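You operate a simulated robot arm through the tools that you are given. There is no shell and no other tool. Be economical: measure what you need, move in short steps, check, and stop when the job is done.

The job below is to be done with a simulated two-armed robot. You get a single attempt, and the scene is never put back.

Task
On the belt top, fold the striped cloth in half and then in half again.

It is judged by the outcome, as a careful person would: the job done as asked, and still so three seconds after it is handed in. It fails if anything else is knocked over, pushed out of place, dropped, spilled or broken. Flat cloth is picked up by pressing the open fingertips on it (5 to 10 N) and closing them slowly along it; thin cloth reads only 2 to 8 mm in the jaws.

Robot
Two 7-joint arms with two-finger parallel grippers on one trunk, on a base that drives. Base frame: it is fixed to the floor where the robot stands at the start and does not move with it; the origin is under the middle of the robot, x ahead of it, y to its left, z up; the surface under the hand at the start is at about z = 0.85. Readings come in m, degrees, newtons and seconds.
The left shoulder is at the start at [0.07, 0.163, 1.17], the right one opposite. With the tool pointing down near the work surface each hand reaches from about 0.4 to 0.88 m from the robot's upright axis, wherever it stands, measured 20 degrees to its own side. Places, roughly: belt top [0.7, 0.2, 0.8]. Payload 3.43 kg a hand.
Tool frame (each hand has its own): the origin (TCP) lies between the finger pads and is the grasp point; the fingertips stand 0.034 m ahead of it; z points along the fingers, y is the line along which they close. Largest opening 0.128 m; finger width 0.024, thickness 0.012; the body of the gripper, 0.048 by 0.13 m, starts 0.096 m behind the TCP.
Orientation is that of the tool frame in the base frame, as [roll, pitch, yaw] about the fixed x, y, z axes, in that order (R = Rz(yaw) Ry(pitch) Rx(roll)). With the fingers straight down and closing along the base's y, the tool's x points along the base's -x, its y along +y and its z along -z.

Tools
- The arms move only by the tool apply_moves. It takes "left_series", "right_series" or both (then of equal length, played together; a hand with none holds still); each is a list of rows, each a list of 7 numbers: the shift along the base's x, y, z in units of 30 mm (1.0 is 30 mm), then the turn, a rotation vector about the base's x, y, z in units of 8 degrees (1.0 is 8 degrees), then the closure in counts, from 0 (fully open) to 255 (shut). In form: [[dx, dy, dz, rx, ry, rz, jaw], ...]. A call has 1 to 12 rows; each row shifts and turns the commanded pose from where the row before left it. A call with a number of a shift or a turn outside -1 to 1 is refused whole. Each row takes 0.2 s and may step no farther than 0.05 m and 8.6 degrees from the row before; otherwise, or with a gripper value out of range, the whole call is refused. Where a pose cannot be reached the arm comes as near as it can. A force on the tool above 40 N (or 10 N above the force at the start of the call, whichever is more), or a blocked arm, ends the call early, and 0.2 s more pass. Each finger travels about 0.153 m/s and halts on what it meets, pressing with about 35 N; the grip force reading is that of the motor and also rises with nothing between the fingers. The clock runs only during rows and for 0.2 s after the last one: add rows that do not move to give the fingers time. It gives the time, the measured TCP pose, the force on the tool (base axes), the opening and the grip force at its end, in the units of the frame above (readings bear some noise), with the torque about the TCP (base axes, N m) and any sound that the robot's microphone picked up.
- Cameras (640 x 400 px; columns grow to the right, rows downward): "scene" is now at [0.1321, 0.0014, 1.383]; the picture's right is [0.02, -1.00, 0.00], its down [-0.71, -0.02, -0.71] and it looks along [0.71, 0.02, -0.71] (base axes); focal length 281 px, centre (320, 200). "left" rides on the left gripper at [0.076, 0.011, -0.16] in its tool frame; the picture's right is [-0.15, 0.99, 0.00], its down [-0.88, -0.13, -0.46] and it looks along [-0.45, -0.07, 0.89] (tool axes); focal length 234 px, centre (320, 200). "right" rides on the right gripper at [0.076, -0.011, -0.16] in its tool frame; the picture's right is [0.15, 0.99, 0.00], its down [-0.88, 0.13, -0.46] and it looks along [-0.45, 0.07, 0.89] (tool axes); focal length 234 px, centre (320, 200). There is no depth. A picture from a camera that has moved, and an enlarged one, comes with that camera's place and axes in the base frame and with its lens.
- snapshot(camera): a new picture of that camera. The clock stands still meanwhile.
- move_column(by): slides the trunk up (or, below 0, down) by that many m; the arms and the scene camera ride with it, the base frame stays. It gives what a move gives, with no picture.
- roll_base(legs): drives the robot by 1 to 6 legs, each [ahead, left, turn to the left] in m, m and degrees, along the robot's own axes; the way and the turn of a leg run together, so that a leg with both is an arc; at most 1.5 m and 180 degrees a leg. The arms and the cameras ride along, it lands a little off, and it stops where it bumps. It gives what a move gives.
- pan_tilt(pan, tilt): turns the head with the scene camera to pan (to the left, within 86 degrees either way) and tilt (down, from -29 to 69), counted from straight ahead of the robot. It gives what a move gives.
- inspect(camera, box): a new picture of the part [left, top, right, bottom] of that camera's present view, enlarged. The clock stands still meanwhile.
- job_done(): hands the job in; it is judged then, once.

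Go step by step. Nothing tells you exact positions but the pictures and the camera data: compare them with the known pose of the tool, close in by small moves and look again before you grip or let go. The budget is 120 turns and 100 pictures, counting those below and the enlarged ones. Unless the task says otherwise, let go and move clear before handing in, and close with one line.

The tools are called by a JSON object that holds its "method" and its "body". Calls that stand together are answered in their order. apply_moves: Moves the arms, as the interface text tells. Its arguments: {"type":"object","properties":{"left_series":{"type":"array","items":{"type":"array","items":{"type":"number"}}},"right_series":{"type":"array","items":{"type":"array","items":{"type":"number"}}}},"required":[]} The other tools are called the same way: move_column (by) slides the trunk up or down; roll_base (legs) drives the base; pan_tilt (pan, tilt) turns the head that bears the scene camera; snapshot (camera) takes a picture; inspect (camera, box) takes an enlarged picture of a part of a camera's view; job_done () hands the job in.

At the start:

```text
time: 0.0
left_tcp_pos: [0.6602, 0.294, 1.0322]
left_tcp_rot: [-179.9, 0.0, -179.9]
left_ft_force: [0.5, 0.5, -0.2]
left_torque: [0.05, 0.01, 0.0]
left_gripper_width: 0.128
left_gripper_force: 0.1
right_tcp_pos: [0.6758, -0.3215, 1.0972]
right_tcp_rot: [179.9, 0.0, 179.9]
right_ft_force: [-0.1, -0.5, 0.5]
right_torque: [0.0, -0.02, 0.03]
right_gripper_width: 0.1278
right_gripper_force: 0.0
trunk travel left (down, up): [-0.65, 0.29]
robot x, y, heading: [-0.0003, -0.0012, 0.0]
head pan, tilt: [1.3, 44.9]
```

scene: 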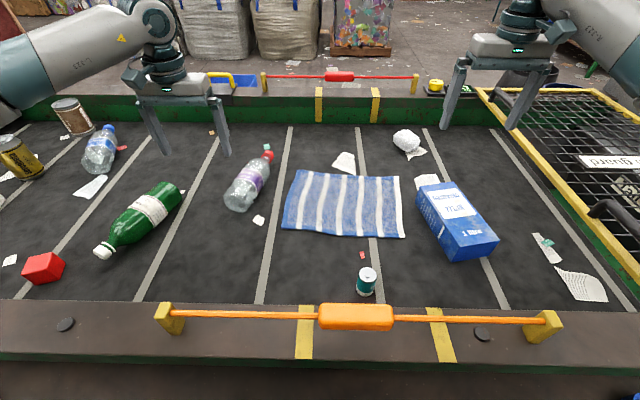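
right: 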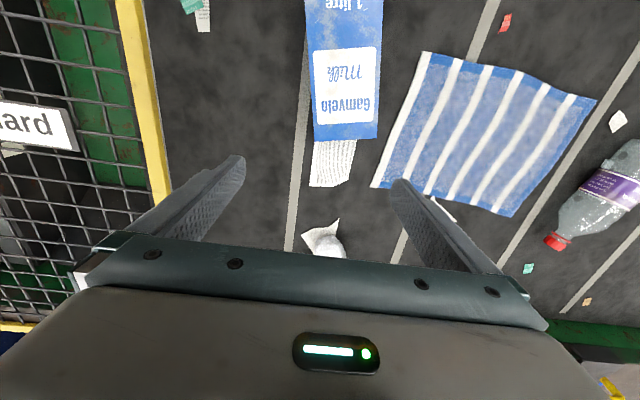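
left: 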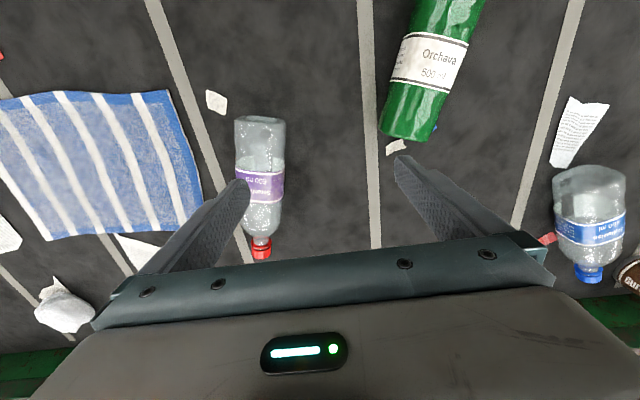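

I see the striped cloth roughly at x 0.55–0.78, y −0.20–0.10, lying flat. The purple bottle is on its left, the milk carton on its right and a small can in front of it. First I'll look closer to get the corners.

{"method": "inspect", "body": {"camera": "scene", "box": [220, 120, 460, 300]}}

{"method": "inspect", "body": {"camera": "right", "box": [340, 20, 640, 260]}}

```text
2.22 times, centred on (340, 210) of scene
camera zoom: at [0.1321, 0.0014, 1.383], right [0.02, -1.0, 0.0], down [-0.71, -0.02, -0.71], along [0.71, 0.02, -0.71], focal length 625 px, centre (276, 178)
```

zoom: 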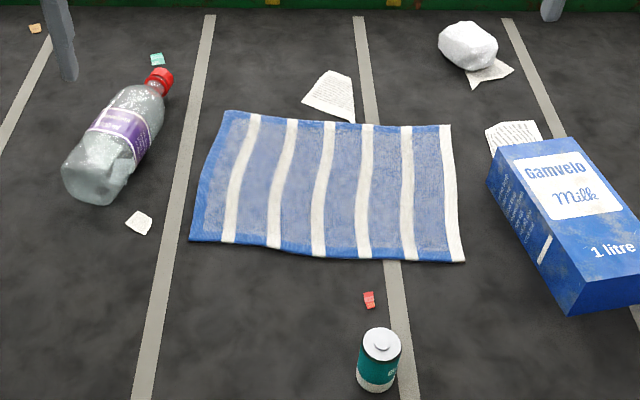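

```text
1.67 times, centred on (490, 140) of right
camera zoom: at [0.6013, -0.3324, 1.2582], right [-0.15, 0.99, 0.0], down [0.88, 0.13, 0.46], along [0.45, 0.07, -0.89], focal length 390 px, centre (37, 300)
```

zoom: 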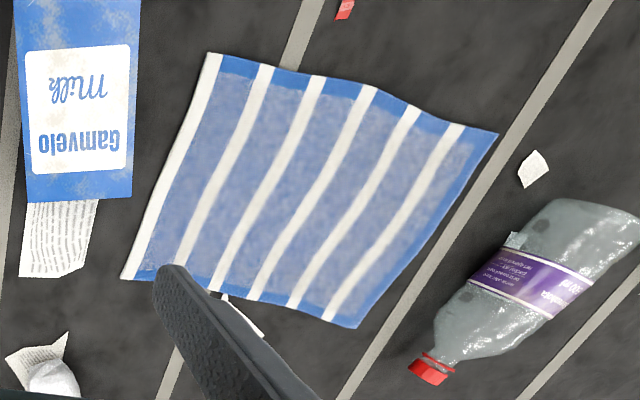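

The two views agree: the cloth lies at z≈0.85 with corners near (.79,.09), (.765,-.21), (.542,-.183) and (.564,.11). I'll bring both hands above the near edge, turned so they close across it.

{"method": "apply_moves", "body": {"left_series": [[-0.222, -0.6, -0.089, 0, 0, -0.99, 60], [-0.222, -0.6, -0.089, 0, 0, -0.99, 120], [-0.222, -0.6, -0.089, 0, 0, -0.99, 175], [-0.222, -0.6, -0.089, 0, 0, -0.99, 175], [-0.222, -0.6, -0.089, 0, 0, -0.99, 175], [-0.222, -0.6, -0.089, 0, 0, -0.99, 175], [-0.222, -0.6, -0.089, 0, 0, -0.99, 175], [-0.222, -0.6, -0.089, 0, 0, -0.99, 175], [-0.222, -0.6, -0.089, 0, 0, -0.99, 175], [-0.222, -0.6, -0.089, 0, 0, -0.99, 175], [-0.222, -0.6, -0.089, 0, 0, -0.99, 175], [-0.222, -0.6, -0.089, 0, 0, -0.99, 175]], "right_series": [[-0.317, 0.4625, -0.27, 0, 0, 0.883, 60], [-0.317, 0.4625, -0.27, 0, 0, 0.883, 120], [-0.317, 0.4625, -0.27, 0, 0, 0.883, 175], [-0.317, 0.4625, -0.27, 0, 0, 0.883, 175], [-0.317, 0.4625, -0.27, 0, 0, 0.883, 175], [-0.317, 0.4625, -0.27, 0, 0, 0.883, 175], [-0.317, 0.4625, -0.27, 0, 0, 0.883, 175], [-0.317, 0.4625, -0.27, 0, 0, 0.883, 175], [-0.317, 0.4625, -0.27, 0, 0, 0.883, 175], [-0.317, 0.4625, -0.27, 0, 0, 0.883, 175], [-0.317, 0.4625, -0.27, 0, 0, 0.883, 175], [-0.317, 0.4625, -0.27, 0, 0, 0.883, 175]]}}

{"method": "snapshot", "body": {"camera": "scene"}}

{"method": "snapshot", "body": {"camera": "left"}}

{"method": "snapshot", "body": {"camera": "right"}}

```text
time: 2.6
left_tcp_pos: [0.6111, 0.1683, 1.0142]
left_tcp_rot: [-179.9, 0.0, 124.6]
left_ft_force: [0.8, 0.3, -0.2]
left_torque: [-0.02, -0.01, 0.03]
left_gripper_width: 0.0401
left_gripper_force: 0.1
left hand out of reach, approached as far as the arm can: row 8, 9, 10, 11, 12
right_tcp_pos: [0.5684, -0.1961, 1.0317]
right_tcp_rot: [-179.5, -0.3, -118.0]
right_ft_force: [0.0, 0.0, 0.1]
right_torque: [-0.05, -0.03, 0.03]
right_gripper_width: 0.0401
right_gripper_force: 0.0
right hand out of reach, approached as far as the arm can: row 8, 9, 10, 11, 12
trunk travel left (down, up): [-0.65, 0.29]
robot x, y, heading: [0.0002, -0.0028, -0.0]
head pan, tilt: [1.3, 44.9]
```

```text
94 pictures are left
camera scene: at [0.1321, 0.0018, 1.383], right [0.02, -1.0, 0.0], down [-0.71, -0.02, -0.71], along [0.71, 0.02, -0.71], focal length 281 px, centre (320, 200)
```

scene: 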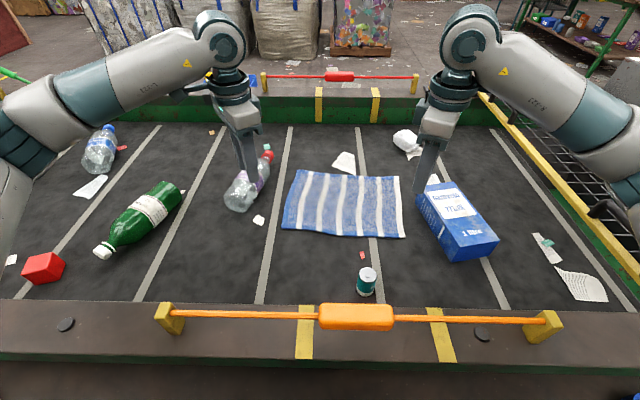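

```text
93 pictures are left
camera left: at [0.5785, 0.2379, 1.1752], right [0.9, 0.44, 0.0], down [0.39, -0.8, 0.46], along [0.2, -0.41, -0.89], focal length 234 px, centre (320, 200)
```

left: 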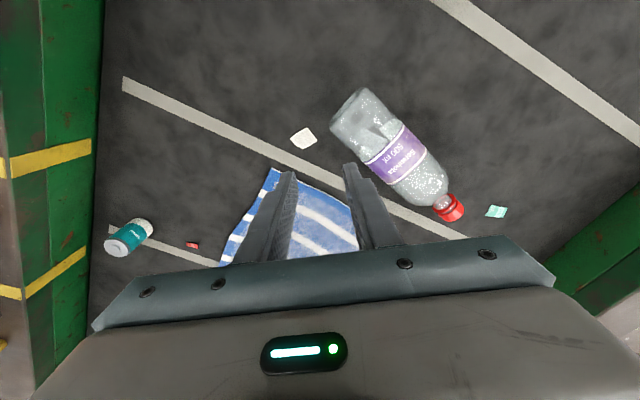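

```text
92 pictures are left
camera right: at [0.5422, -0.2663, 1.1922], right [-0.94, 0.33, -0.01], down [0.3, 0.84, 0.45], along [0.16, 0.42, -0.89], focal length 234 px, centre (320, 200)
```

right: 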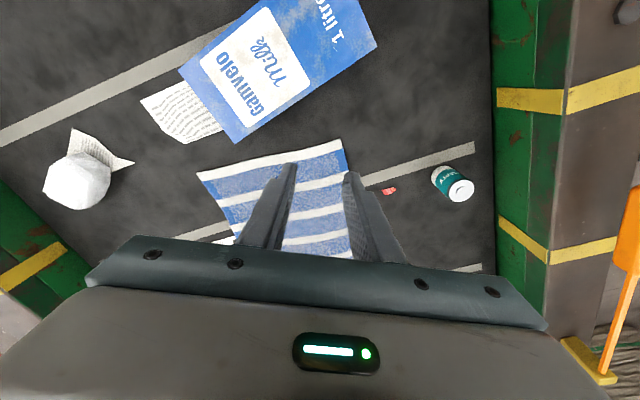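

Turning past about 55–60° is out of reach for both wrists. I'll keep the natural orientation (closing along y, aligned with the cloth edge) and pinch the outer few millimetres of the near edge at both corners.

{"method": "apply_moves", "body": {"left_series": [[-0.181, -0.307, -0.2, 0, 0, 0.707, 195], [-0.181, -0.307, -0.2, 0, 0, 0.707, 195], [-0.181, -0.307, -0.2, 0, 0, 0.707, 195], [-0.181, -0.307, -0.2, 0, 0, 0.707, 195], [-0.181, -0.307, -0.2, 0, 0, 0.707, 195], [-0.181, -0.307, -0.2, 0, 0, 0.707, 195], [-0.181, -0.307, -0.2, 0, 0, 0.707, 195], [-0.181, -0.307, -0.2, 0, 0, 0.707, 195], [-0.181, -0.307, -0.2, 0, 0, 0.707, 195]], "right_series": [[-0.089, 0.141, -0.267, 0, 0, -0.924, 195], [-0.089, 0.141, -0.267, 0, 0, -0.924, 195], [-0.089, 0.141, -0.267, 0, 0, -0.924, 195], [-0.089, 0.141, -0.267, 0, 0, -0.924, 195], [-0.089, 0.141, -0.267, 0, 0, -0.924, 195], [-0.089, 0.141, -0.267, 0, 0, -0.924, 195], [-0.089, 0.141, -0.267, 0, 0, -0.924, 195], [-0.089, 0.141, -0.267, 0, 0, -0.924, 195], [-0.089, 0.141, -0.267, 0, 0, -0.924, 195]]}}

{"method": "snapshot", "body": {"camera": "scene"}}

{"method": "snapshot", "body": {"camera": "left"}}

{"method": "snapshot", "body": {"camera": "right"}}

```text
time: 4.6
left_tcp_pos: [0.563, 0.0852, 0.9595]
left_tcp_rot: [180.0, 0.0, 175.6]
left_ft_force: [0.2, -0.2, 0.6]
left_torque: [-0.02, 0.0, -0.01]
left_gripper_width: 0.0302
left_gripper_force: 0.1
right_tcp_pos: [0.5458, -0.1587, 0.957]
right_tcp_rot: [-179.5, -0.2, 175.4]
right_ft_force: [0.2, -0.5, 0.5]
right_torque: [0.0, 0.0, 0.02]
right_gripper_width: 0.0301
right_gripper_force: 0.0
trunk travel left (down, up): [-0.65, 0.29]
robot x, y, heading: [-0.0011, 0.0035, -0.0]
head pan, tilt: [1.3, 44.9]
```

```text
91 pictures are left
camera scene: at [0.1323, 0.001, 1.383], right [0.02, -1.0, 0.0], down [-0.71, -0.02, -0.71], along [0.71, 0.02, -0.71], focal length 281 px, centre (320, 200)
```

scene: 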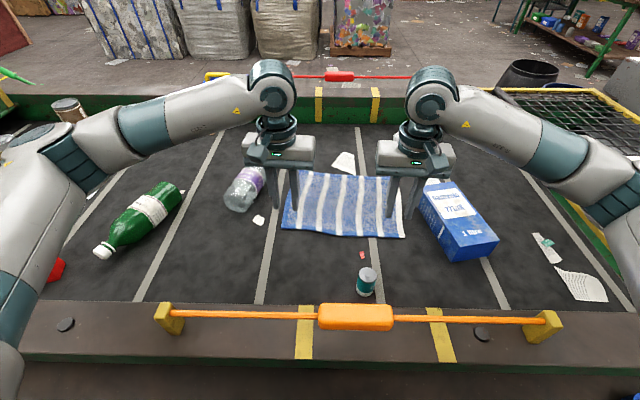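

```text
90 pictures are left
camera left: at [0.4894, 0.1028, 1.121], right [0.22, 0.97, 0.0], down [0.87, -0.2, 0.46], along [0.44, -0.1, -0.89], focal length 234 px, centre (320, 200)
```

left: 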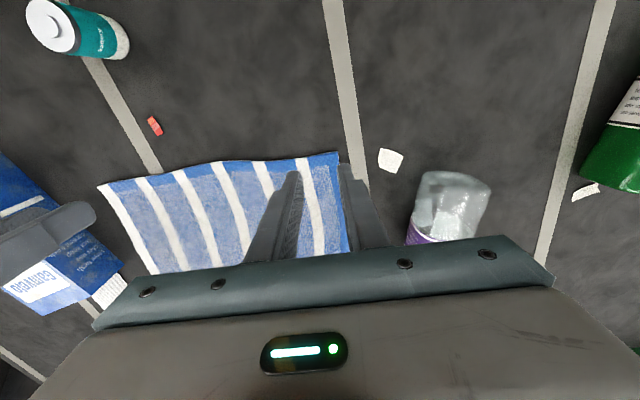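

```text
89 pictures are left
camera right: at [0.4699, -0.162, 1.1193], right [-0.07, 1.0, -0.01], down [0.89, 0.06, 0.45], along [0.45, 0.02, -0.89], focal length 234 px, centre (320, 200)
```

right: 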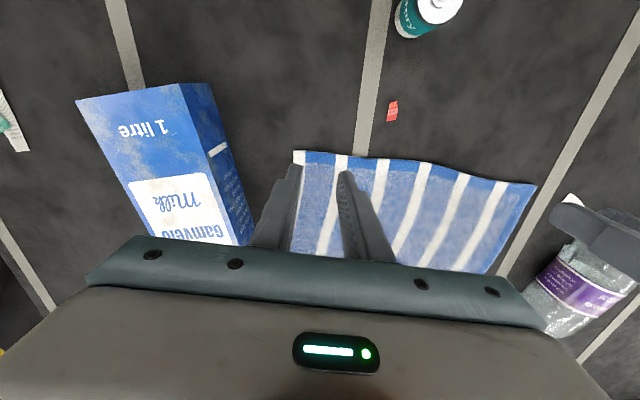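

Both hands are over the near corners, as computed. I'll lower to just above the cloth, then press gently.

{"method": "apply_moves", "body": {"left_series": [[0, 0, -0.57, 0, 0, 0, 195], [0, 0, -0.57, 0, 0, 0, 195], [0, 0, -0.57, 0, 0, 0, 195], [0, 0, -0.57, 0, 0, 0, 195]], "right_series": [[0, 0, -0.55, 0, 0, 0, 195], [0, 0, -0.55, 0, 0, 0, 195], [0, 0, -0.55, 0, 0, 0, 195], [0, 0, -0.55, 0, 0, 0, 195]]}}

{"method": "apply_moves", "body": {"left_series": [[0, 0, -0.13, 0, 0, 0, 195], [0, 0, 0, 0, 0, 0, 195]], "right_series": [[0, 0, -0.13, 0, 0, 0, 195], [0, 0, 0, 0, 0, 0, 195]]}}

```text
time: 5.6
left_tcp_pos: [0.5644, 0.0861, 0.8906]
left_tcp_rot: [180.0, -0.2, 175.5]
left_ft_force: [-0.6, 1.0, 0.6]
left_torque: [0.0, 0.01, 0.02]
left_gripper_width: 0.0301
left_gripper_force: 0.1
right_tcp_pos: [0.5453, -0.1582, 0.8927]
right_tcp_rot: [-179.5, -0.3, 175.6]
right_ft_force: [-0.6, 0.2, -0.3]
right_torque: [0.02, 0.01, 0.01]
right_gripper_width: 0.03
right_gripper_force: 0.1
trunk travel left (down, up): [-0.65, 0.29]
robot x, y, heading: [0.0007, -0.002, -0.1]
head pan, tilt: [1.3, 44.9]
```

```text
time: 6.2
left_tcp_pos: [0.5639, 0.0863, 0.888]
left_tcp_rot: [-179.9, 0.1, 175.5]
left_ft_force: [0.6, 1.4, 4.5]
left_torque: [-0.03, -0.04, -0.01]
left_gripper_width: 0.0301
left_gripper_force: 0.0
right_tcp_pos: [0.544, -0.1586, 0.8895]
right_tcp_rot: [-179.4, -0.3, 175.5]
right_ft_force: [-0.9, 0.0, 0.2]
right_torque: [0.0, 0.03, 0.0]
right_gripper_width: 0.0302
right_gripper_force: 0.1
trunk travel left (down, up): [-0.65, 0.29]
robot x, y, heading: [-0.0012, -0.0037, -0.1]
head pan, tilt: [1.3, 44.9]
```

Left is touching at about 4.5 N and right is still just above. I'll press a little more.

{"method": "apply_moves", "body": {"left_series": [[0, 0, -0.02, 0, 0, 0, 195], [0, 0, 0, 0, 0, 0, 195]], "right_series": [[0, 0, -0.1, 0, 0, 0, 195], [0, 0, 0, 0, 0, 0, 195]]}}

```text
time: 6.8
left_tcp_pos: [0.5634, 0.0856, 0.8873]
left_tcp_rot: [180.0, 0.1, 175.5]
left_ft_force: [4.7, 0.8, 5.7]
left_torque: [-0.06, -0.21, 0.05]
left_gripper_width: 0.0297
left_gripper_force: 0.0
right_tcp_pos: [0.5443, -0.1568, 0.8872]
right_tcp_rot: [-179.5, -0.1, 175.5]
right_ft_force: [-1.7, 0.5, 8.2]
right_torque: [0.06, -0.04, 0.02]
right_gripper_width: 0.0304
right_gripper_force: 0.0
trunk travel left (down, up): [-0.65, 0.29]
robot x, y, heading: [0.0013, 0.0033, -0.1]
head pan, tilt: [1.3, 44.9]
```

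Both press with 6–8 N. I'll now close slowly.

{"method": "apply_moves", "body": {"left_series": [[0, 0, 0, 0, 0, 0, 201], [0, 0, 0, 0, 0, 0, 207], [0, 0, 0, 0, 0, 0, 213], [0, 0, 0, 0, 0, 0, 219], [0, 0, 0, 0, 0, 0, 225], [0, 0, 0, 0, 0, 0, 231], [0, 0, 0, 0, 0, 0, 237], [0, 0, 0, 0, 0, 0, 243], [0, 0, 0, 0, 0, 0, 249], [0, 0, 0, 0, 0, 0, 255], [0, 0, 0, 0, 0, 0, 255], [0, 0, 0, 0, 0, 0, 255]], "right_series": [[0, 0, 0, 0, 0, 0, 201], [0, 0, 0, 0, 0, 0, 207], [0, 0, 0, 0, 0, 0, 213], [0, 0, 0, 0, 0, 0, 219], [0, 0, 0, 0, 0, 0, 225], [0, 0, 0, 0, 0, 0, 231], [0, 0, 0, 0, 0, 0, 237], [0, 0, 0, 0, 0, 0, 243], [0, 0, 0, 0, 0, 0, 249], [0, 0, 0, 0, 0, 0, 255], [0, 0, 0, 0, 0, 0, 255], [0, 0, 0, 0, 0, 0, 255]]}}

{"method": "inspect", "body": {"camera": "scene", "box": [220, 120, 460, 300]}}

```text
time: 9.4
left_tcp_pos: [0.5628, 0.0857, 0.887]
left_tcp_rot: [179.9, 0.1, 175.5]
left_ft_force: [-0.1, -11.2, 5.1]
left_torque: [-0.39, 0.0, -0.09]
left_gripper_width: 0.003
left_gripper_force: 35.2
right_tcp_pos: [0.5444, -0.1566, 0.8868]
right_tcp_rot: [-179.5, -0.2, 175.6]
right_ft_force: [0.6, 10.3, 8.9]
right_torque: [0.33, -0.08, 0.04]
right_gripper_width: 0.0031
right_gripper_force: 34.6
trunk travel left (down, up): [-0.65, 0.29]
robot x, y, heading: [-0.002, -0.0031, 0.0]
head pan, tilt: [1.3, 44.9]
```

```text
2.22 times, centred on (340, 210) of scene
camera zoom: at [0.1304, 0.0014, 1.3832], right [0.02, -1.0, 0.0], down [-0.7, -0.02, -0.71], along [0.71, 0.02, -0.7], focal length 625 px, centre (276, 178)
```

zoom: 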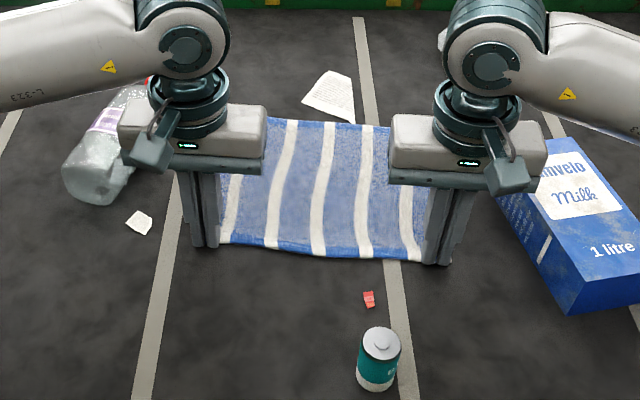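

Both grips read 3 mm with the cloth taut between them, so both are holding. I'll do the first half of the arc: up and forward, with slight inward relief.

{"method": "apply_moves", "body": {"left_series": [[0.127, -0.11, 0.863, 0, 0, 0, 255], [0.37, -0.033, 0.803, 0, 0, 0, 255], [0.587, -0.053, 0.69, 0, 0, 0, 255], [0.767, -0.069, 0.53, 0, 0, 0, 255], [0.893, -0.08, 0.333, 0, 0, 0, 255], [0.957, -0.086, 0.113, 0, 0, 0, 255], [0, 0, 0, 0, 0, 0, 255]], "right_series": [[0.127, 0.09, 0.863, 0, 0, 0, 255], [0.37, -0.033, 0.803, 0, 0, 0, 255], [0.587, -0.053, 0.69, 0, 0, 0, 255], [0.767, -0.069, 0.53, 0, 0, 0, 255], [0.893, -0.08, 0.333, 0, 0, 0, 255], [0.957, -0.086, 0.113, 0, 0, 0, 255], [0, 0, 0, 0, 0, 0, 255]]}}

{"method": "snapshot", "body": {"camera": "scene"}}

{"method": "snapshot", "body": {"camera": "left"}}

{"method": "snapshot", "body": {"camera": "right"}}

```text
time: 11.0
left_tcp_pos: [0.6732, 0.0726, 0.9871]
left_tcp_rot: [179.9, 0.0, 175.5]
left_ft_force: [-1.1, -2.3, -0.8]
left_torque: [-0.08, -0.02, -0.01]
left_gripper_width: 0.003
left_gripper_force: 35.5
right_tcp_pos: [0.6544, -0.1648, 0.9871]
right_tcp_rot: [-179.5, -0.3, 175.5]
right_ft_force: [-1.0, 3.0, 0.4]
right_torque: [0.09, -0.03, 0.05]
right_gripper_width: 0.0033
right_gripper_force: 35.4
trunk travel left (down, up): [-0.65, 0.29]
robot x, y, heading: [-0.0011, 0.0008, 0.2]
head pan, tilt: [1.3, 44.9]
```

```text
87 pictures are left
camera scene: at [0.1312, 0.0015, 1.3831], right [0.02, -1.0, 0.0], down [-0.71, -0.02, -0.71], along [0.71, 0.02, -0.71], focal length 281 px, centre (320, 200)
```

scene: 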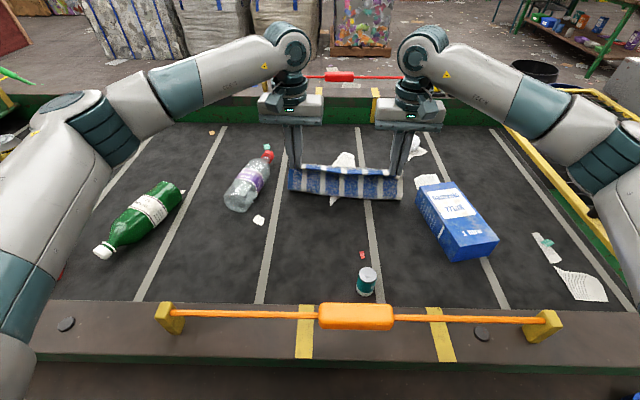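

```text
86 pictures are left
camera left: at [0.6003, 0.0902, 1.1479], right [0.22, 0.97, 0.0], down [0.87, -0.2, 0.46], along [0.44, -0.1, -0.89], focal length 234 px, centre (320, 200)
```

left: 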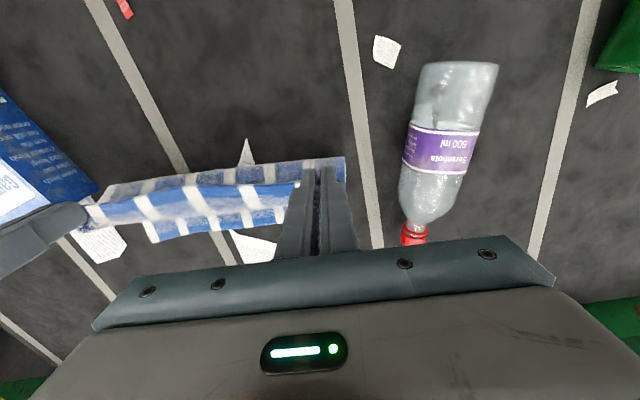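

```text
85 pictures are left
camera right: at [0.5796, -0.1691, 1.1474], right [-0.07, 1.0, -0.01], down [0.89, 0.07, 0.45], along [0.45, 0.02, -0.89], focal length 234 px, centre (320, 200)
```

right: 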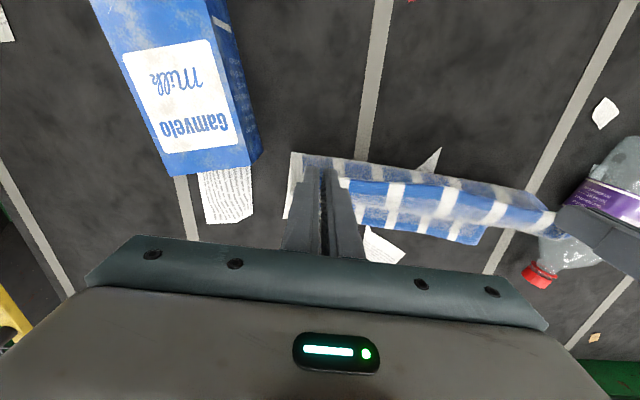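

The cloth lifted cleanly with the far edge in place, and a scrap of paper lies under it. I'll finish the arc, tilting the fingers back toward the robot so the edge lands flat.

{"method": "apply_moves", "body": {"left_series": [[1, -0.083, -0.113, 0, 0.5, 0, 255], [1, -0.083, -0.333, 0, 0.5, 0, 255], [0.9, -0.083, -0.53, 0, 0.5, 0, 255], [0.65, -0.083, -0.69, 0, 0.5, 0, 255], [0.42, -0.083, -0.803, 0, 0.5, 0, 255], [0.17, -0.083, -0.6, 0, 0.5, 0, 255], [0, 0, 0, 0, 0, 0, 255]], "right_series": [[1, -0.076, -0.113, 0, 0.5, 0, 255], [1, -0.076, -0.333, 0, 0.5, 0, 255], [0.9, -0.076, -0.53, 0, 0.5, 0, 255], [0.65, -0.076, -0.69, 0, 0.5, 0, 255], [0.42, -0.076, -0.803, 0, 0.5, 0, 255], [0.17, -0.076, -0.6, 0, 0.5, 0, 255], [0, 0, 0, 0, 0, 0, 255]]}}

{"method": "inspect", "body": {"camera": "scene", "box": [220, 80, 460, 260]}}

{"method": "snapshot", "body": {"camera": "left"}}

{"method": "snapshot", "body": {"camera": "right"}}

```text
time: 12.6
left_tcp_pos: [0.717, 0.0639, 0.9173]
left_tcp_rot: [-177.9, -23.9, 175.1]
left_ft_force: [-0.1, -1.6, -0.1]
left_torque: [-0.11, -0.03, 0.02]
left_gripper_width: 0.0032
left_gripper_force: 35.0
left hand out of reach, approached as far as the arm can: row 4, 5, 6
right_tcp_pos: [0.7362, -0.1708, 0.9048]
right_tcp_rot: [-177.3, -24.3, 175.1]
right_ft_force: [0.9, 2.0, -0.1]
right_torque: [-0.04, -0.02, 0.08]
right_gripper_width: 0.0032
right_gripper_force: 34.5
right hand out of reach, approached as far as the arm can: row 5, 6
trunk travel left (down, up): [-0.65, 0.29]
robot x, y, heading: [-0.0005, 0.0008, 0.3]
head pan, tilt: [1.3, 44.9]
```

```text
2.22 times, centred on (340, 170) of scene
camera zoom: at [0.1323, 0.0059, 1.383], right [0.02, -1.0, 0.0], down [-0.71, -0.02, -0.71], along [0.71, 0.01, -0.71], focal length 625 px, centre (276, 267)
```

zoom: 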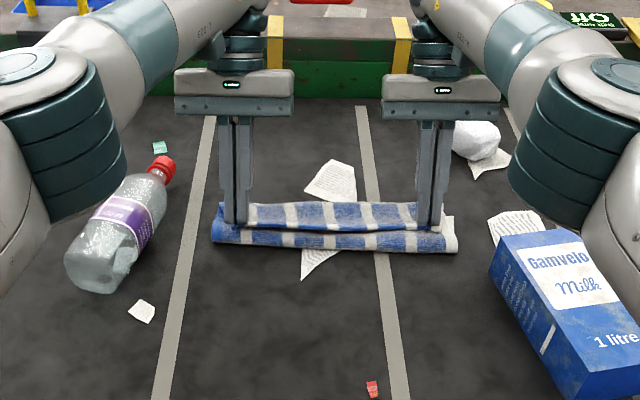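

```text
83 pictures are left
camera left: at [0.7145, 0.0824, 1.0951], right [0.2, 0.97, -0.09], down [0.98, -0.2, 0.06], along [0.04, -0.1, -0.99], focal length 234 px, centre (320, 200)
```

left: 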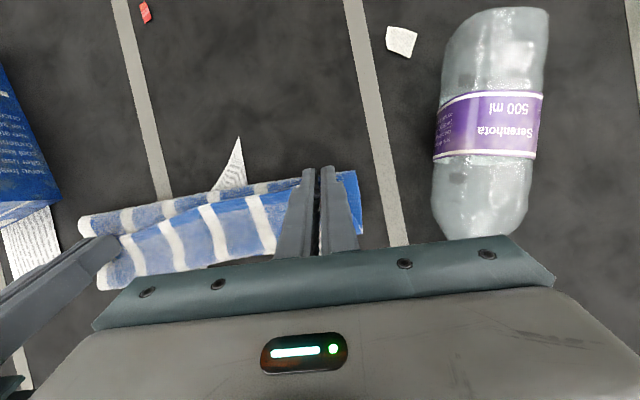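

```text
82 pictures are left
camera right: at [0.7327, -0.1736, 1.0814], right [-0.07, 1.0, 0.02], down [1.0, 0.07, 0.05], along [0.05, 0.02, -1.0], focal length 234 px, centre (320, 200)
```

right: 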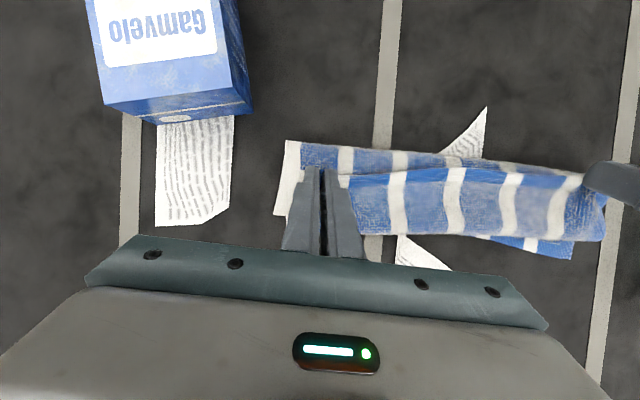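

The tilt ran the arms out of reach before the far edge. I'll bring the tools back to vertical while carrying the edge the rest of the way.

{"method": "apply_moves", "body": {"left_series": [[0.378, -0.033, 0, 0, -0.5, 0, 255], [0.378, -0.033, 0, 0, -0.5, 0, 255], [0.378, -0.033, -0.1, 0, -0.5, 0, 255], [0.378, -0.033, -0.15, 0, -0.5, 0, 255], [0.378, -0.033, -0.2, 0, -0.5, 0, 255], [0.378, -0.033, -0.25, 0, -0.5, 0, 255], [0, 0, 0, 0, 0, 0, 255]], "right_series": [[0.155, -0.044, 0, 0, -0.5, 0, 255], [0.155, -0.044, 0, 0, -0.5, 0, 255], [0.155, -0.044, 0, 0, -0.5, 0, 255], [0.155, -0.044, -0.1, 0, -0.5, 0, 255], [0.155, -0.044, -0.1, 0, -0.5, 0, 255], [0.155, -0.044, -0.13, 0, -0.5, 0, 255], [0, 0, 0, 0, 0, 0, 255]]}}

{"method": "inspect", "body": {"camera": "scene", "box": [220, 80, 460, 260]}}

{"method": "snapshot", "body": {"camera": "left"}}

{"method": "snapshot", "body": {"camera": "right"}}

```text
time: 14.2
left_tcp_pos: [0.7845, 0.0543, 0.8959]
left_tcp_rot: [180.0, 0.0, 175.4]
left_ft_force: [-0.9, -2.9, 0.7]
left_torque: [-0.1, 0.04, -0.03]
left_gripper_width: 0.0032
left_gripper_force: 34.9
right_tcp_pos: [0.7643, -0.1809, 0.8923]
right_tcp_rot: [-179.5, -0.2, 175.5]
right_ft_force: [-0.1, 1.4, 0.7]
right_torque: [0.06, 0.05, 0.08]
right_gripper_width: 0.0032
right_gripper_force: 35.3
trunk travel left (down, up): [-0.65, 0.29]
robot x, y, heading: [0.0034, 0.0011, 0.2]
head pan, tilt: [1.3, 44.9]
```

```text
2.22 times, centred on (340, 170) of scene
camera zoom: at [0.1319, 0.0017, 1.3831], right [0.02, -1.0, 0.0], down [-0.71, -0.02, -0.71], along [0.71, 0.02, -0.71], focal length 625 px, centre (276, 267)
```

zoom: 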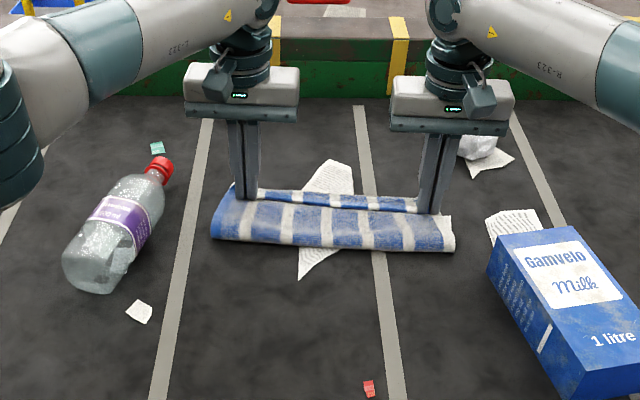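

```text
80 pictures are left
camera left: at [0.7114, 0.0717, 1.0572], right [0.22, 0.97, 0.0], down [0.87, -0.2, 0.46], along [0.44, -0.1, -0.89], focal length 234 px, centre (320, 200)
```

left: 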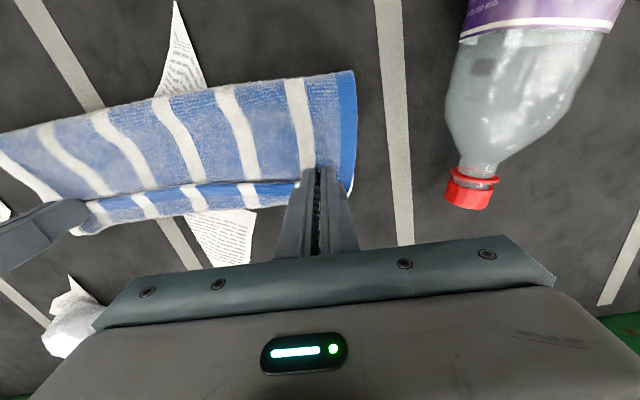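

```text
79 pictures are left
camera right: at [0.6891, -0.1859, 1.0546], right [-0.07, 1.0, -0.01], down [0.89, 0.07, 0.45], along [0.45, 0.02, -0.89], focal length 234 px, centre (320, 200)
```

right: 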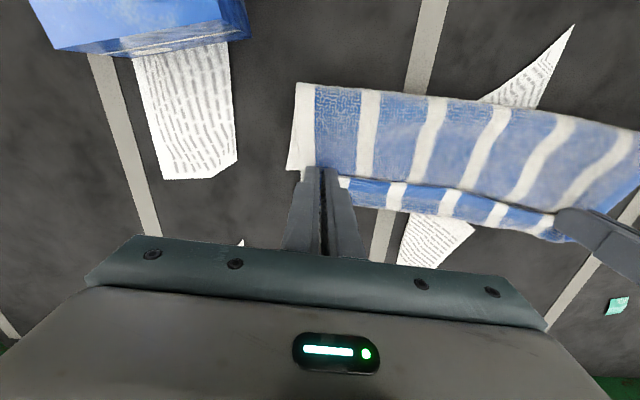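

The edge is nearly aligned, just short of the far edge. I'll nudge it a little further, lower it and release.

{"method": "apply_moves", "body": {"left_series": [[0.25, 0, -0.08, 0, 0, 0, 255], [0.2, 0, -0.1, 0, 0, 0, 255], [0, 0, -0.05, 0, 0, 0, 255], [0, 0, 0, 0, 0, 0, 245], [0, 0, 0, 0, 0, 0, 235], [0, 0, 0, 0, 0, 0, 225], [0, 0, 0, 0, 0, 0, 215]], "right_series": [[0.15, 0, -0.05, 0, 0, 0, 255], [0.1, 0, -0.05, 0, 0, 0, 255], [0, 0, 0, 0, 0, 0, 255], [0, 0, 0, 0, 0, 0, 245], [0, 0, 0, 0, 0, 0, 235], [0, 0, 0, 0, 0, 0, 225], [0, 0, 0, 0, 0, 0, 215]]}}

{"method": "snapshot", "body": {"camera": "left"}}

{"method": "snapshot", "body": {"camera": "right"}}

```text
time: 15.8
left_tcp_pos: [0.7985, 0.0543, 0.8902]
left_tcp_rot: [180.0, 0.1, 175.6]
left_ft_force: [0.8, 1.0, 4.8]
left_torque: [0.01, -0.05, 0.02]
left_gripper_width: 0.0177
left_gripper_force: 0.0
right_tcp_pos: [0.7723, -0.1824, 0.8913]
right_tcp_rot: [-179.5, -0.2, 175.6]
right_ft_force: [0.7, -0.6, 3.2]
right_torque: [-0.01, -0.01, -0.02]
right_gripper_width: 0.0186
right_gripper_force: 0.1
trunk travel left (down, up): [-0.65, 0.29]
robot x, y, heading: [0.0012, -0.0013, 0.1]
head pan, tilt: [1.3, 44.9]
```

```text
78 pictures are left
camera left: at [0.7242, 0.0722, 1.0511], right [0.22, 0.97, 0.0], down [0.87, -0.2, 0.46], along [0.45, -0.1, -0.89], focal length 234 px, centre (320, 200)
```

left: 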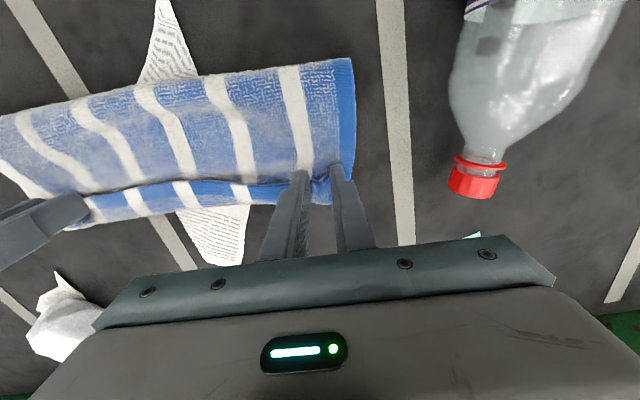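

```text
77 pictures are left
camera right: at [0.6961, -0.1863, 1.0523], right [-0.07, 1.0, -0.01], down [0.89, 0.06, 0.45], along [0.45, 0.02, -0.89], focal length 234 px, centre (320, 200)
```

right: 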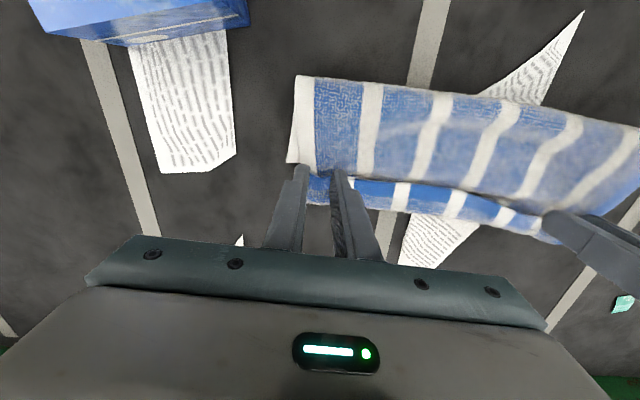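

Released. I'll open a touch more, lift straight up and look.

{"method": "apply_moves", "body": {"left_series": [[0, 0, 0.1, 0, 0, 0, 205], [0, 0, 0.5, 0, 0, 0, 205], [0, 0, 1, 0, 0, 0, 205], [-0.8, 0.3, 1, 0, 0, 0, 205], [-1, 0.3, 1, 0, 0, 0, 205], [-1, 0.3, 0, 0, 0, 0, 205]], "right_series": [[0, 0, 0.1, 0, 0, 0, 205], [0, 0, 0.5, 0, 0, 0, 205], [0, 0, 1, 0, 0, 0, 205], [-0.8, -0.3, 1, 0, 0, 0, 205], [-1, -0.3, 1, 0, 0, 0, 205], [-1, -0.3, 0, 0, 0, 0, 205]]}}

{"method": "inspect", "body": {"camera": "scene", "box": [220, 80, 460, 260]}}

{"method": "snapshot", "body": {"camera": "left"}}

{"method": "snapshot", "body": {"camera": "right"}}

```text
time: 17.2
left_tcp_pos: [0.7153, 0.0823, 0.9983]
left_tcp_rot: [179.9, 0.0, 175.4]
left_ft_force: [-0.1, -0.1, 0.5]
left_torque: [0.02, 0.0, 0.0]
left_gripper_width: 0.025
left_gripper_force: 0.1
right_tcp_pos: [0.6869, -0.2076, 0.9985]
right_tcp_rot: [-179.5, -0.3, 175.5]
right_ft_force: [0.1, 0.1, 1.2]
right_torque: [-0.01, -0.01, 0.0]
right_gripper_width: 0.0249
right_gripper_force: 0.1
trunk travel left (down, up): [-0.65, 0.29]
robot x, y, heading: [-0.0008, 0.0, 0.0]
head pan, tilt: [1.3, 44.9]
```

```text
2.22 times, centred on (340, 170) of scene
camera zoom: at [0.1314, 0.0015, 1.3831], right [0.02, -1.0, 0.0], down [-0.71, -0.02, -0.71], along [0.71, 0.02, -0.71], focal length 625 px, centre (276, 267)
```

zoom: 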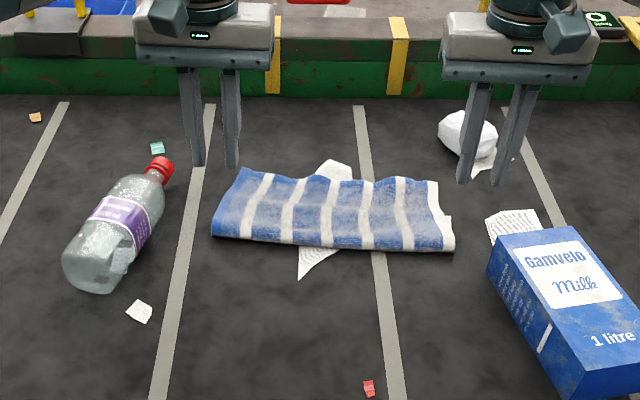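

```text
75 pictures are left
camera left: at [0.64, 0.0992, 1.1586], right [0.22, 0.97, 0.0], down [0.87, -0.2, 0.46], along [0.44, -0.1, -0.89], focal length 234 px, centre (320, 200)
```

left: 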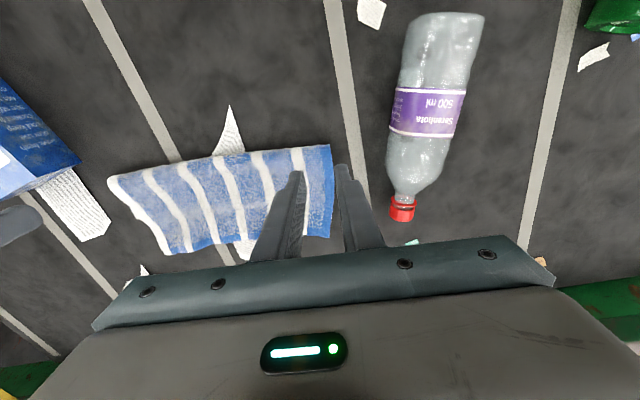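

```text
74 pictures are left
camera right: at [0.6119, -0.2125, 1.1597], right [-0.07, 1.0, -0.01], down [0.89, 0.06, 0.45], along [0.45, 0.02, -0.89], focal length 234 px, centre (320, 200)
```

right: 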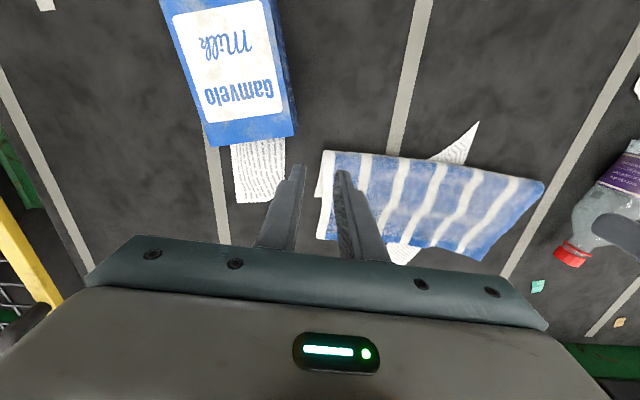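

The fold worked, but the top layer settled about 6–7 cm past the bottom layer's far edge (x≈.84 against .77). I'll re-grip the overhanging top layer and pull it back, hovering over its corners first.

{"method": "apply_moves", "body": {"left_series": [[0.813, -0.267, -0.387, 0, 0, 0, 195], [0.813, -0.267, -0.387, 0, 0, 0, 195], [0.813, -0.267, -0.387, 0, 0, 0, 195], [0.813, -0.267, -0.387, 0, 0, 0, 195], [0.813, -0.267, -0.387, 0, 0, 0, 195], [0, 0, 0, 0, 0, 0, 195]], "right_series": [[0.927, 0.2, -0.387, 0, 0, 0, 195], [0.927, 0.2, -0.387, 0, 0, 0, 195], [0.927, 0.2, -0.387, 0, 0, 0, 195], [0.927, 0.2, -0.387, 0, 0, 0, 195], [0.927, 0.2, -0.387, 0, 0, 0, 195], [0, 0, 0, 0, 0, 0, 195]]}}

{"method": "inspect", "body": {"camera": "scene", "box": [220, 80, 460, 260]}}

{"method": "snapshot", "body": {"camera": "left"}}

{"method": "snapshot", "body": {"camera": "right"}}

```text
time: 18.6
left_tcp_pos: [0.8117, 0.0483, 0.9475]
left_tcp_rot: [179.9, -0.1, 175.4]
left_ft_force: [-1.0, -0.1, 0.1]
left_torque: [0.07, -0.05, 0.02]
left_gripper_width: 0.0302
left_gripper_force: 0.2
left hand out of reach, approached as far as the arm can: row 5
right_tcp_pos: [0.8258, -0.1791, 0.9407]
right_tcp_rot: [-179.6, -0.3, 175.5]
right_ft_force: [0.2, -0.6, -0.1]
right_torque: [0.03, 0.01, 0.01]
right_gripper_width: 0.0302
right_gripper_force: 0.1
trunk travel left (down, up): [-0.65, 0.29]
robot x, y, heading: [0.0012, -0.0017, -0.5]
head pan, tilt: [1.3, 44.9]
```

```text
2.22 times, centred on (340, 170) of scene
camera zoom: at [0.1316, -0.0004, 1.3831], right [0.02, -1.0, 0.0], down [-0.71, -0.01, -0.71], along [0.71, 0.02, -0.71], focal length 625 px, centre (276, 267)
```

zoom: 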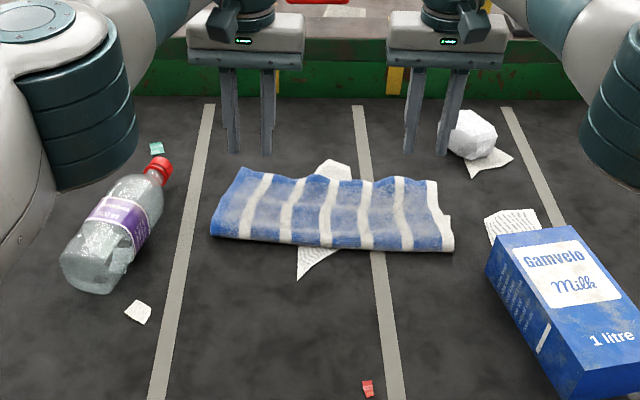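

```text
72 pictures are left
camera left: at [0.738, 0.0651, 1.108], right [0.22, 0.97, 0.0], down [0.87, -0.2, 0.46], along [0.44, -0.1, -0.89], focal length 234 px, centre (320, 200)
```

left: 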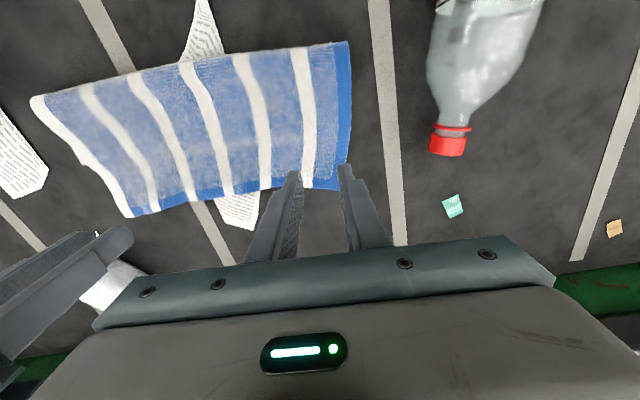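

```text
71 pictures are left
camera right: at [0.7515, -0.1843, 1.1018], right [-0.07, 1.0, -0.01], down [0.89, 0.06, 0.45], along [0.45, 0.02, -0.89], focal length 234 px, centre (320, 200)
```

right: 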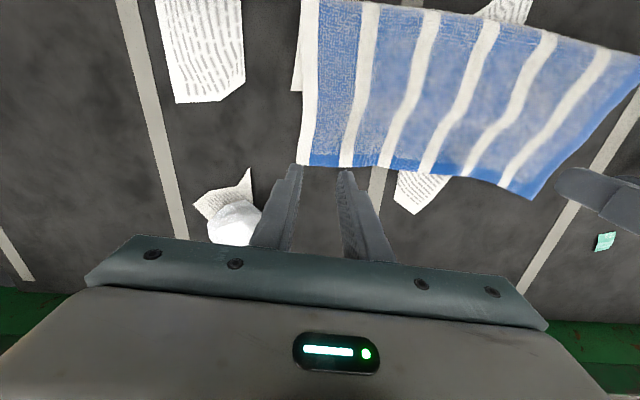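

The left arm is at its vertical reach limit, so I'll tilt its fingers forward about 16° to get further, then lower both hands near the overhanging edge.

{"method": "apply_moves", "body": {"left_series": [[0.35, -0.1, 0, 0, -1, 0, 195], [0.35, -0.1, 0, 0, -1, 0, 195], [0, 0, -0.5, 0, 0, 0, 195], [0, 0, -0.5, 0, 0, 0, 195], [0, 0, -0.5, 0, 0, 0, 195], [0, 0, 0, 0, 0, 0, 195]], "right_series": [[0, 0.1, 0, 0, 0, 0, 195], [0, 0.1, 0, 0, 0, 0, 195], [0, 0, -0.5, 0, 0, 0, 195], [0, 0, -0.5, 0, 0, 0, 195], [0, 0, -0.5, 0, 0, 0, 195], [0, 0, 0, 0, 0, 0, 195]]}}

{"method": "snapshot", "body": {"camera": "left"}}

{"method": "snapshot", "body": {"camera": "right"}}

```text
time: 20.0
left_tcp_pos: [0.8337, 0.0436, 0.9012]
left_tcp_rot: [178.7, 16.0, 175.3]
left_ft_force: [0.2, 0.2, 0.5]
left_torque: [-0.03, 0.04, 0.01]
left_gripper_width: 0.0297
left_gripper_force: 0.0
right_tcp_pos: [0.8264, -0.1736, 0.8952]
right_tcp_rot: [-179.5, -0.3, 175.5]
right_ft_force: [1.3, 0.6, 0.3]
right_torque: [-0.04, -0.01, -0.02]
right_gripper_width: 0.0302
right_gripper_force: 0.1
trunk travel left (down, up): [-0.65, 0.29]
robot x, y, heading: [0.0016, 0.0013, 0.2]
head pan, tilt: [1.3, 44.9]
```

```text
70 pictures are left
camera left: at [0.7185, 0.0612, 1.0364], right [0.21, 0.97, 0.06], down [0.71, -0.2, 0.68], along [0.67, -0.1, -0.73], focal length 234 px, centre (320, 200)
```

left: 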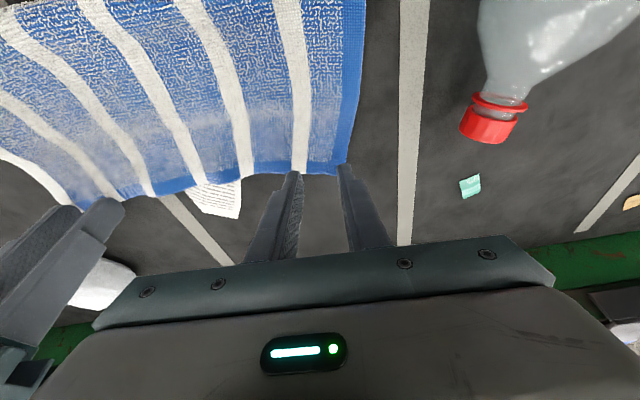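

```text
69 pictures are left
camera right: at [0.7513, -0.1773, 1.0566], right [-0.07, 1.0, -0.01], down [0.89, 0.07, 0.45], along [0.45, 0.02, -0.89], focal length 234 px, centre (320, 200)
```

right: 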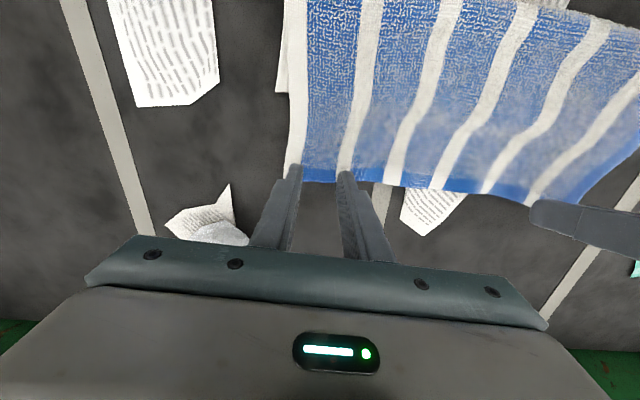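

Tips overlap the edge by several millimetres on both sides. I'll press down now.

{"method": "apply_moves", "body": {"left_series": [[-0.13, 0, -0.2, 0, 0, 0, 195], [0, 0, -0.1, 0, 0, 0, 195], [0, 0, 0, 0, 0, 0, 195]], "right_series": [[-0.1, 0, -0.15, 0, 0, 0, 195], [0, 0, -0.1, 0, 0, 0, 195], [0, 0, 0, 0, 0, 0, 195]]}}

```text
time: 20.8
left_tcp_pos: [0.8305, 0.0432, 0.8923]
left_tcp_rot: [178.8, 15.9, 175.3]
left_ft_force: [0.9, -1.0, -0.4]
left_torque: [0.0, -0.01, 0.01]
left_gripper_width: 0.0301
left_gripper_force: 0.0
right_tcp_pos: [0.8243, -0.1738, 0.8878]
right_tcp_rot: [-179.5, -0.3, 175.5]
right_ft_force: [1.1, -0.9, 2.7]
right_torque: [0.0, -0.03, 0.0]
right_gripper_width: 0.0296
right_gripper_force: 0.0
trunk travel left (down, up): [-0.65, 0.29]
robot x, y, heading: [0.0012, -0.0018, -0.2]
head pan, tilt: [1.3, 44.9]
```

{"method": "apply_moves", "body": {"left_series": [[0, 0, -0.12, 0, 0, 0, 195], [0, 0, 0, 0, 0, 0, 195]], "right_series": [[0, 0, -0.03, 0, 0, 0, 195], [0, 0, 0, 0, 0, 0, 195]]}}

```text
time: 21.4
left_tcp_pos: [0.8297, 0.0437, 0.8898]
left_tcp_rot: [178.7, 15.9, 175.3]
left_ft_force: [0.4, -0.3, 2.3]
left_torque: [-0.03, -0.02, 0.04]
left_gripper_width: 0.0303
left_gripper_force: 0.2
right_tcp_pos: [0.8238, -0.1737, 0.8879]
right_tcp_rot: [-179.5, -0.3, 175.6]
right_ft_force: [3.2, -1.5, 4.1]
right_torque: [-0.02, -0.07, 0.03]
right_gripper_width: 0.03
right_gripper_force: 0.1
trunk travel left (down, up): [-0.65, 0.29]
robot x, y, heading: [0.0014, -0.0011, 0.1]
head pan, tilt: [1.3, 44.9]
```

Contact on both. I'll press slightly more and close slowly.

{"method": "apply_moves", "body": {"left_series": [[0, 0, -0.06, 0, 0, 0, 195], [0, 0, 0, 0, 0, 0, 203], [0, 0, 0, 0, 0, 0, 210], [0, 0, 0, 0, 0, 0, 217], [0, 0, 0, 0, 0, 0, 224], [0, 0, 0, 0, 0, 0, 231], [0, 0, 0, 0, 0, 0, 238], [0, 0, 0, 0, 0, 0, 245], [0, 0, 0, 0, 0, 0, 250], [0, 0, 0, 0, 0, 0, 255], [0, 0, 0, 0, 0, 0, 255], [0, 0, 0, 0, 0, 0, 255]], "right_series": [[0, 0, -0.03, 0, 0, 0, 195], [0, 0, 0, 0, 0, 0, 203], [0, 0, 0, 0, 0, 0, 210], [0, 0, 0, 0, 0, 0, 217], [0, 0, 0, 0, 0, 0, 224], [0, 0, 0, 0, 0, 0, 231], [0, 0, 0, 0, 0, 0, 238], [0, 0, 0, 0, 0, 0, 245], [0, 0, 0, 0, 0, 0, 250], [0, 0, 0, 0, 0, 0, 255], [0, 0, 0, 0, 0, 0, 255], [0, 0, 0, 0, 0, 0, 255]]}}

{"method": "snapshot", "body": {"camera": "left"}}

{"method": "snapshot", "body": {"camera": "right"}}

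```text
time: 24.0
left_tcp_pos: [0.8285, 0.043, 0.8887]
left_tcp_rot: [178.7, 16.0, 175.3]
left_ft_force: [-0.2, -3.7, 6.2]
left_torque: [-0.11, 0.01, -0.01]
left_gripper_width: 0.0033
left_gripper_force: 34.9
right_tcp_pos: [0.8227, -0.1738, 0.8873]
right_tcp_rot: [-179.5, -0.2, 175.5]
right_ft_force: [-0.2, -0.7, 8.3]
right_torque: [0.02, 0.02, 0.01]
right_gripper_width: 0.0041
right_gripper_force: 34.4
trunk travel left (down, up): [-0.65, 0.29]
robot x, y, heading: [0.0028, -0.0025, 0.1]
head pan, tilt: [1.3, 44.9]
```

```text
68 pictures are left
camera left: at [0.7128, 0.0606, 1.0231], right [0.22, 0.97, 0.06], down [0.71, -0.2, 0.68], along [0.67, -0.1, -0.73], focal length 234 px, centre (320, 200)
```

left: 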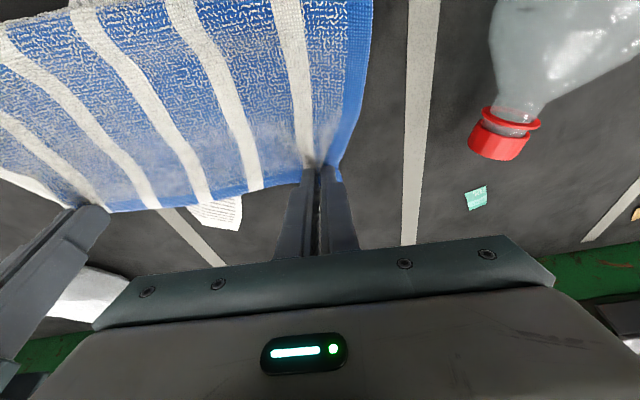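

```text
67 pictures are left
camera right: at [0.7469, -0.1778, 1.0485], right [-0.07, 1.0, -0.01], down [0.89, 0.06, 0.45], along [0.45, 0.02, -0.89], focal length 234 px, centre (320, 200)
```

right: 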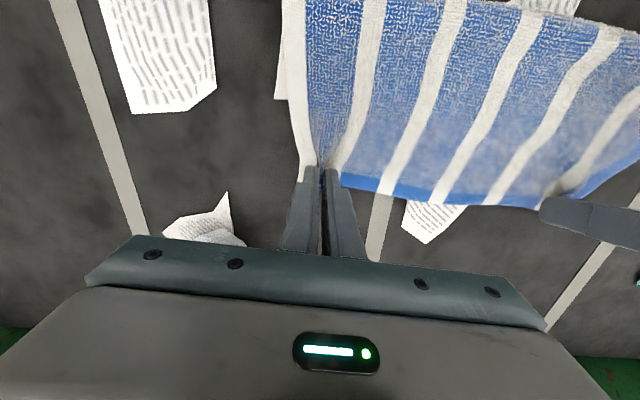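

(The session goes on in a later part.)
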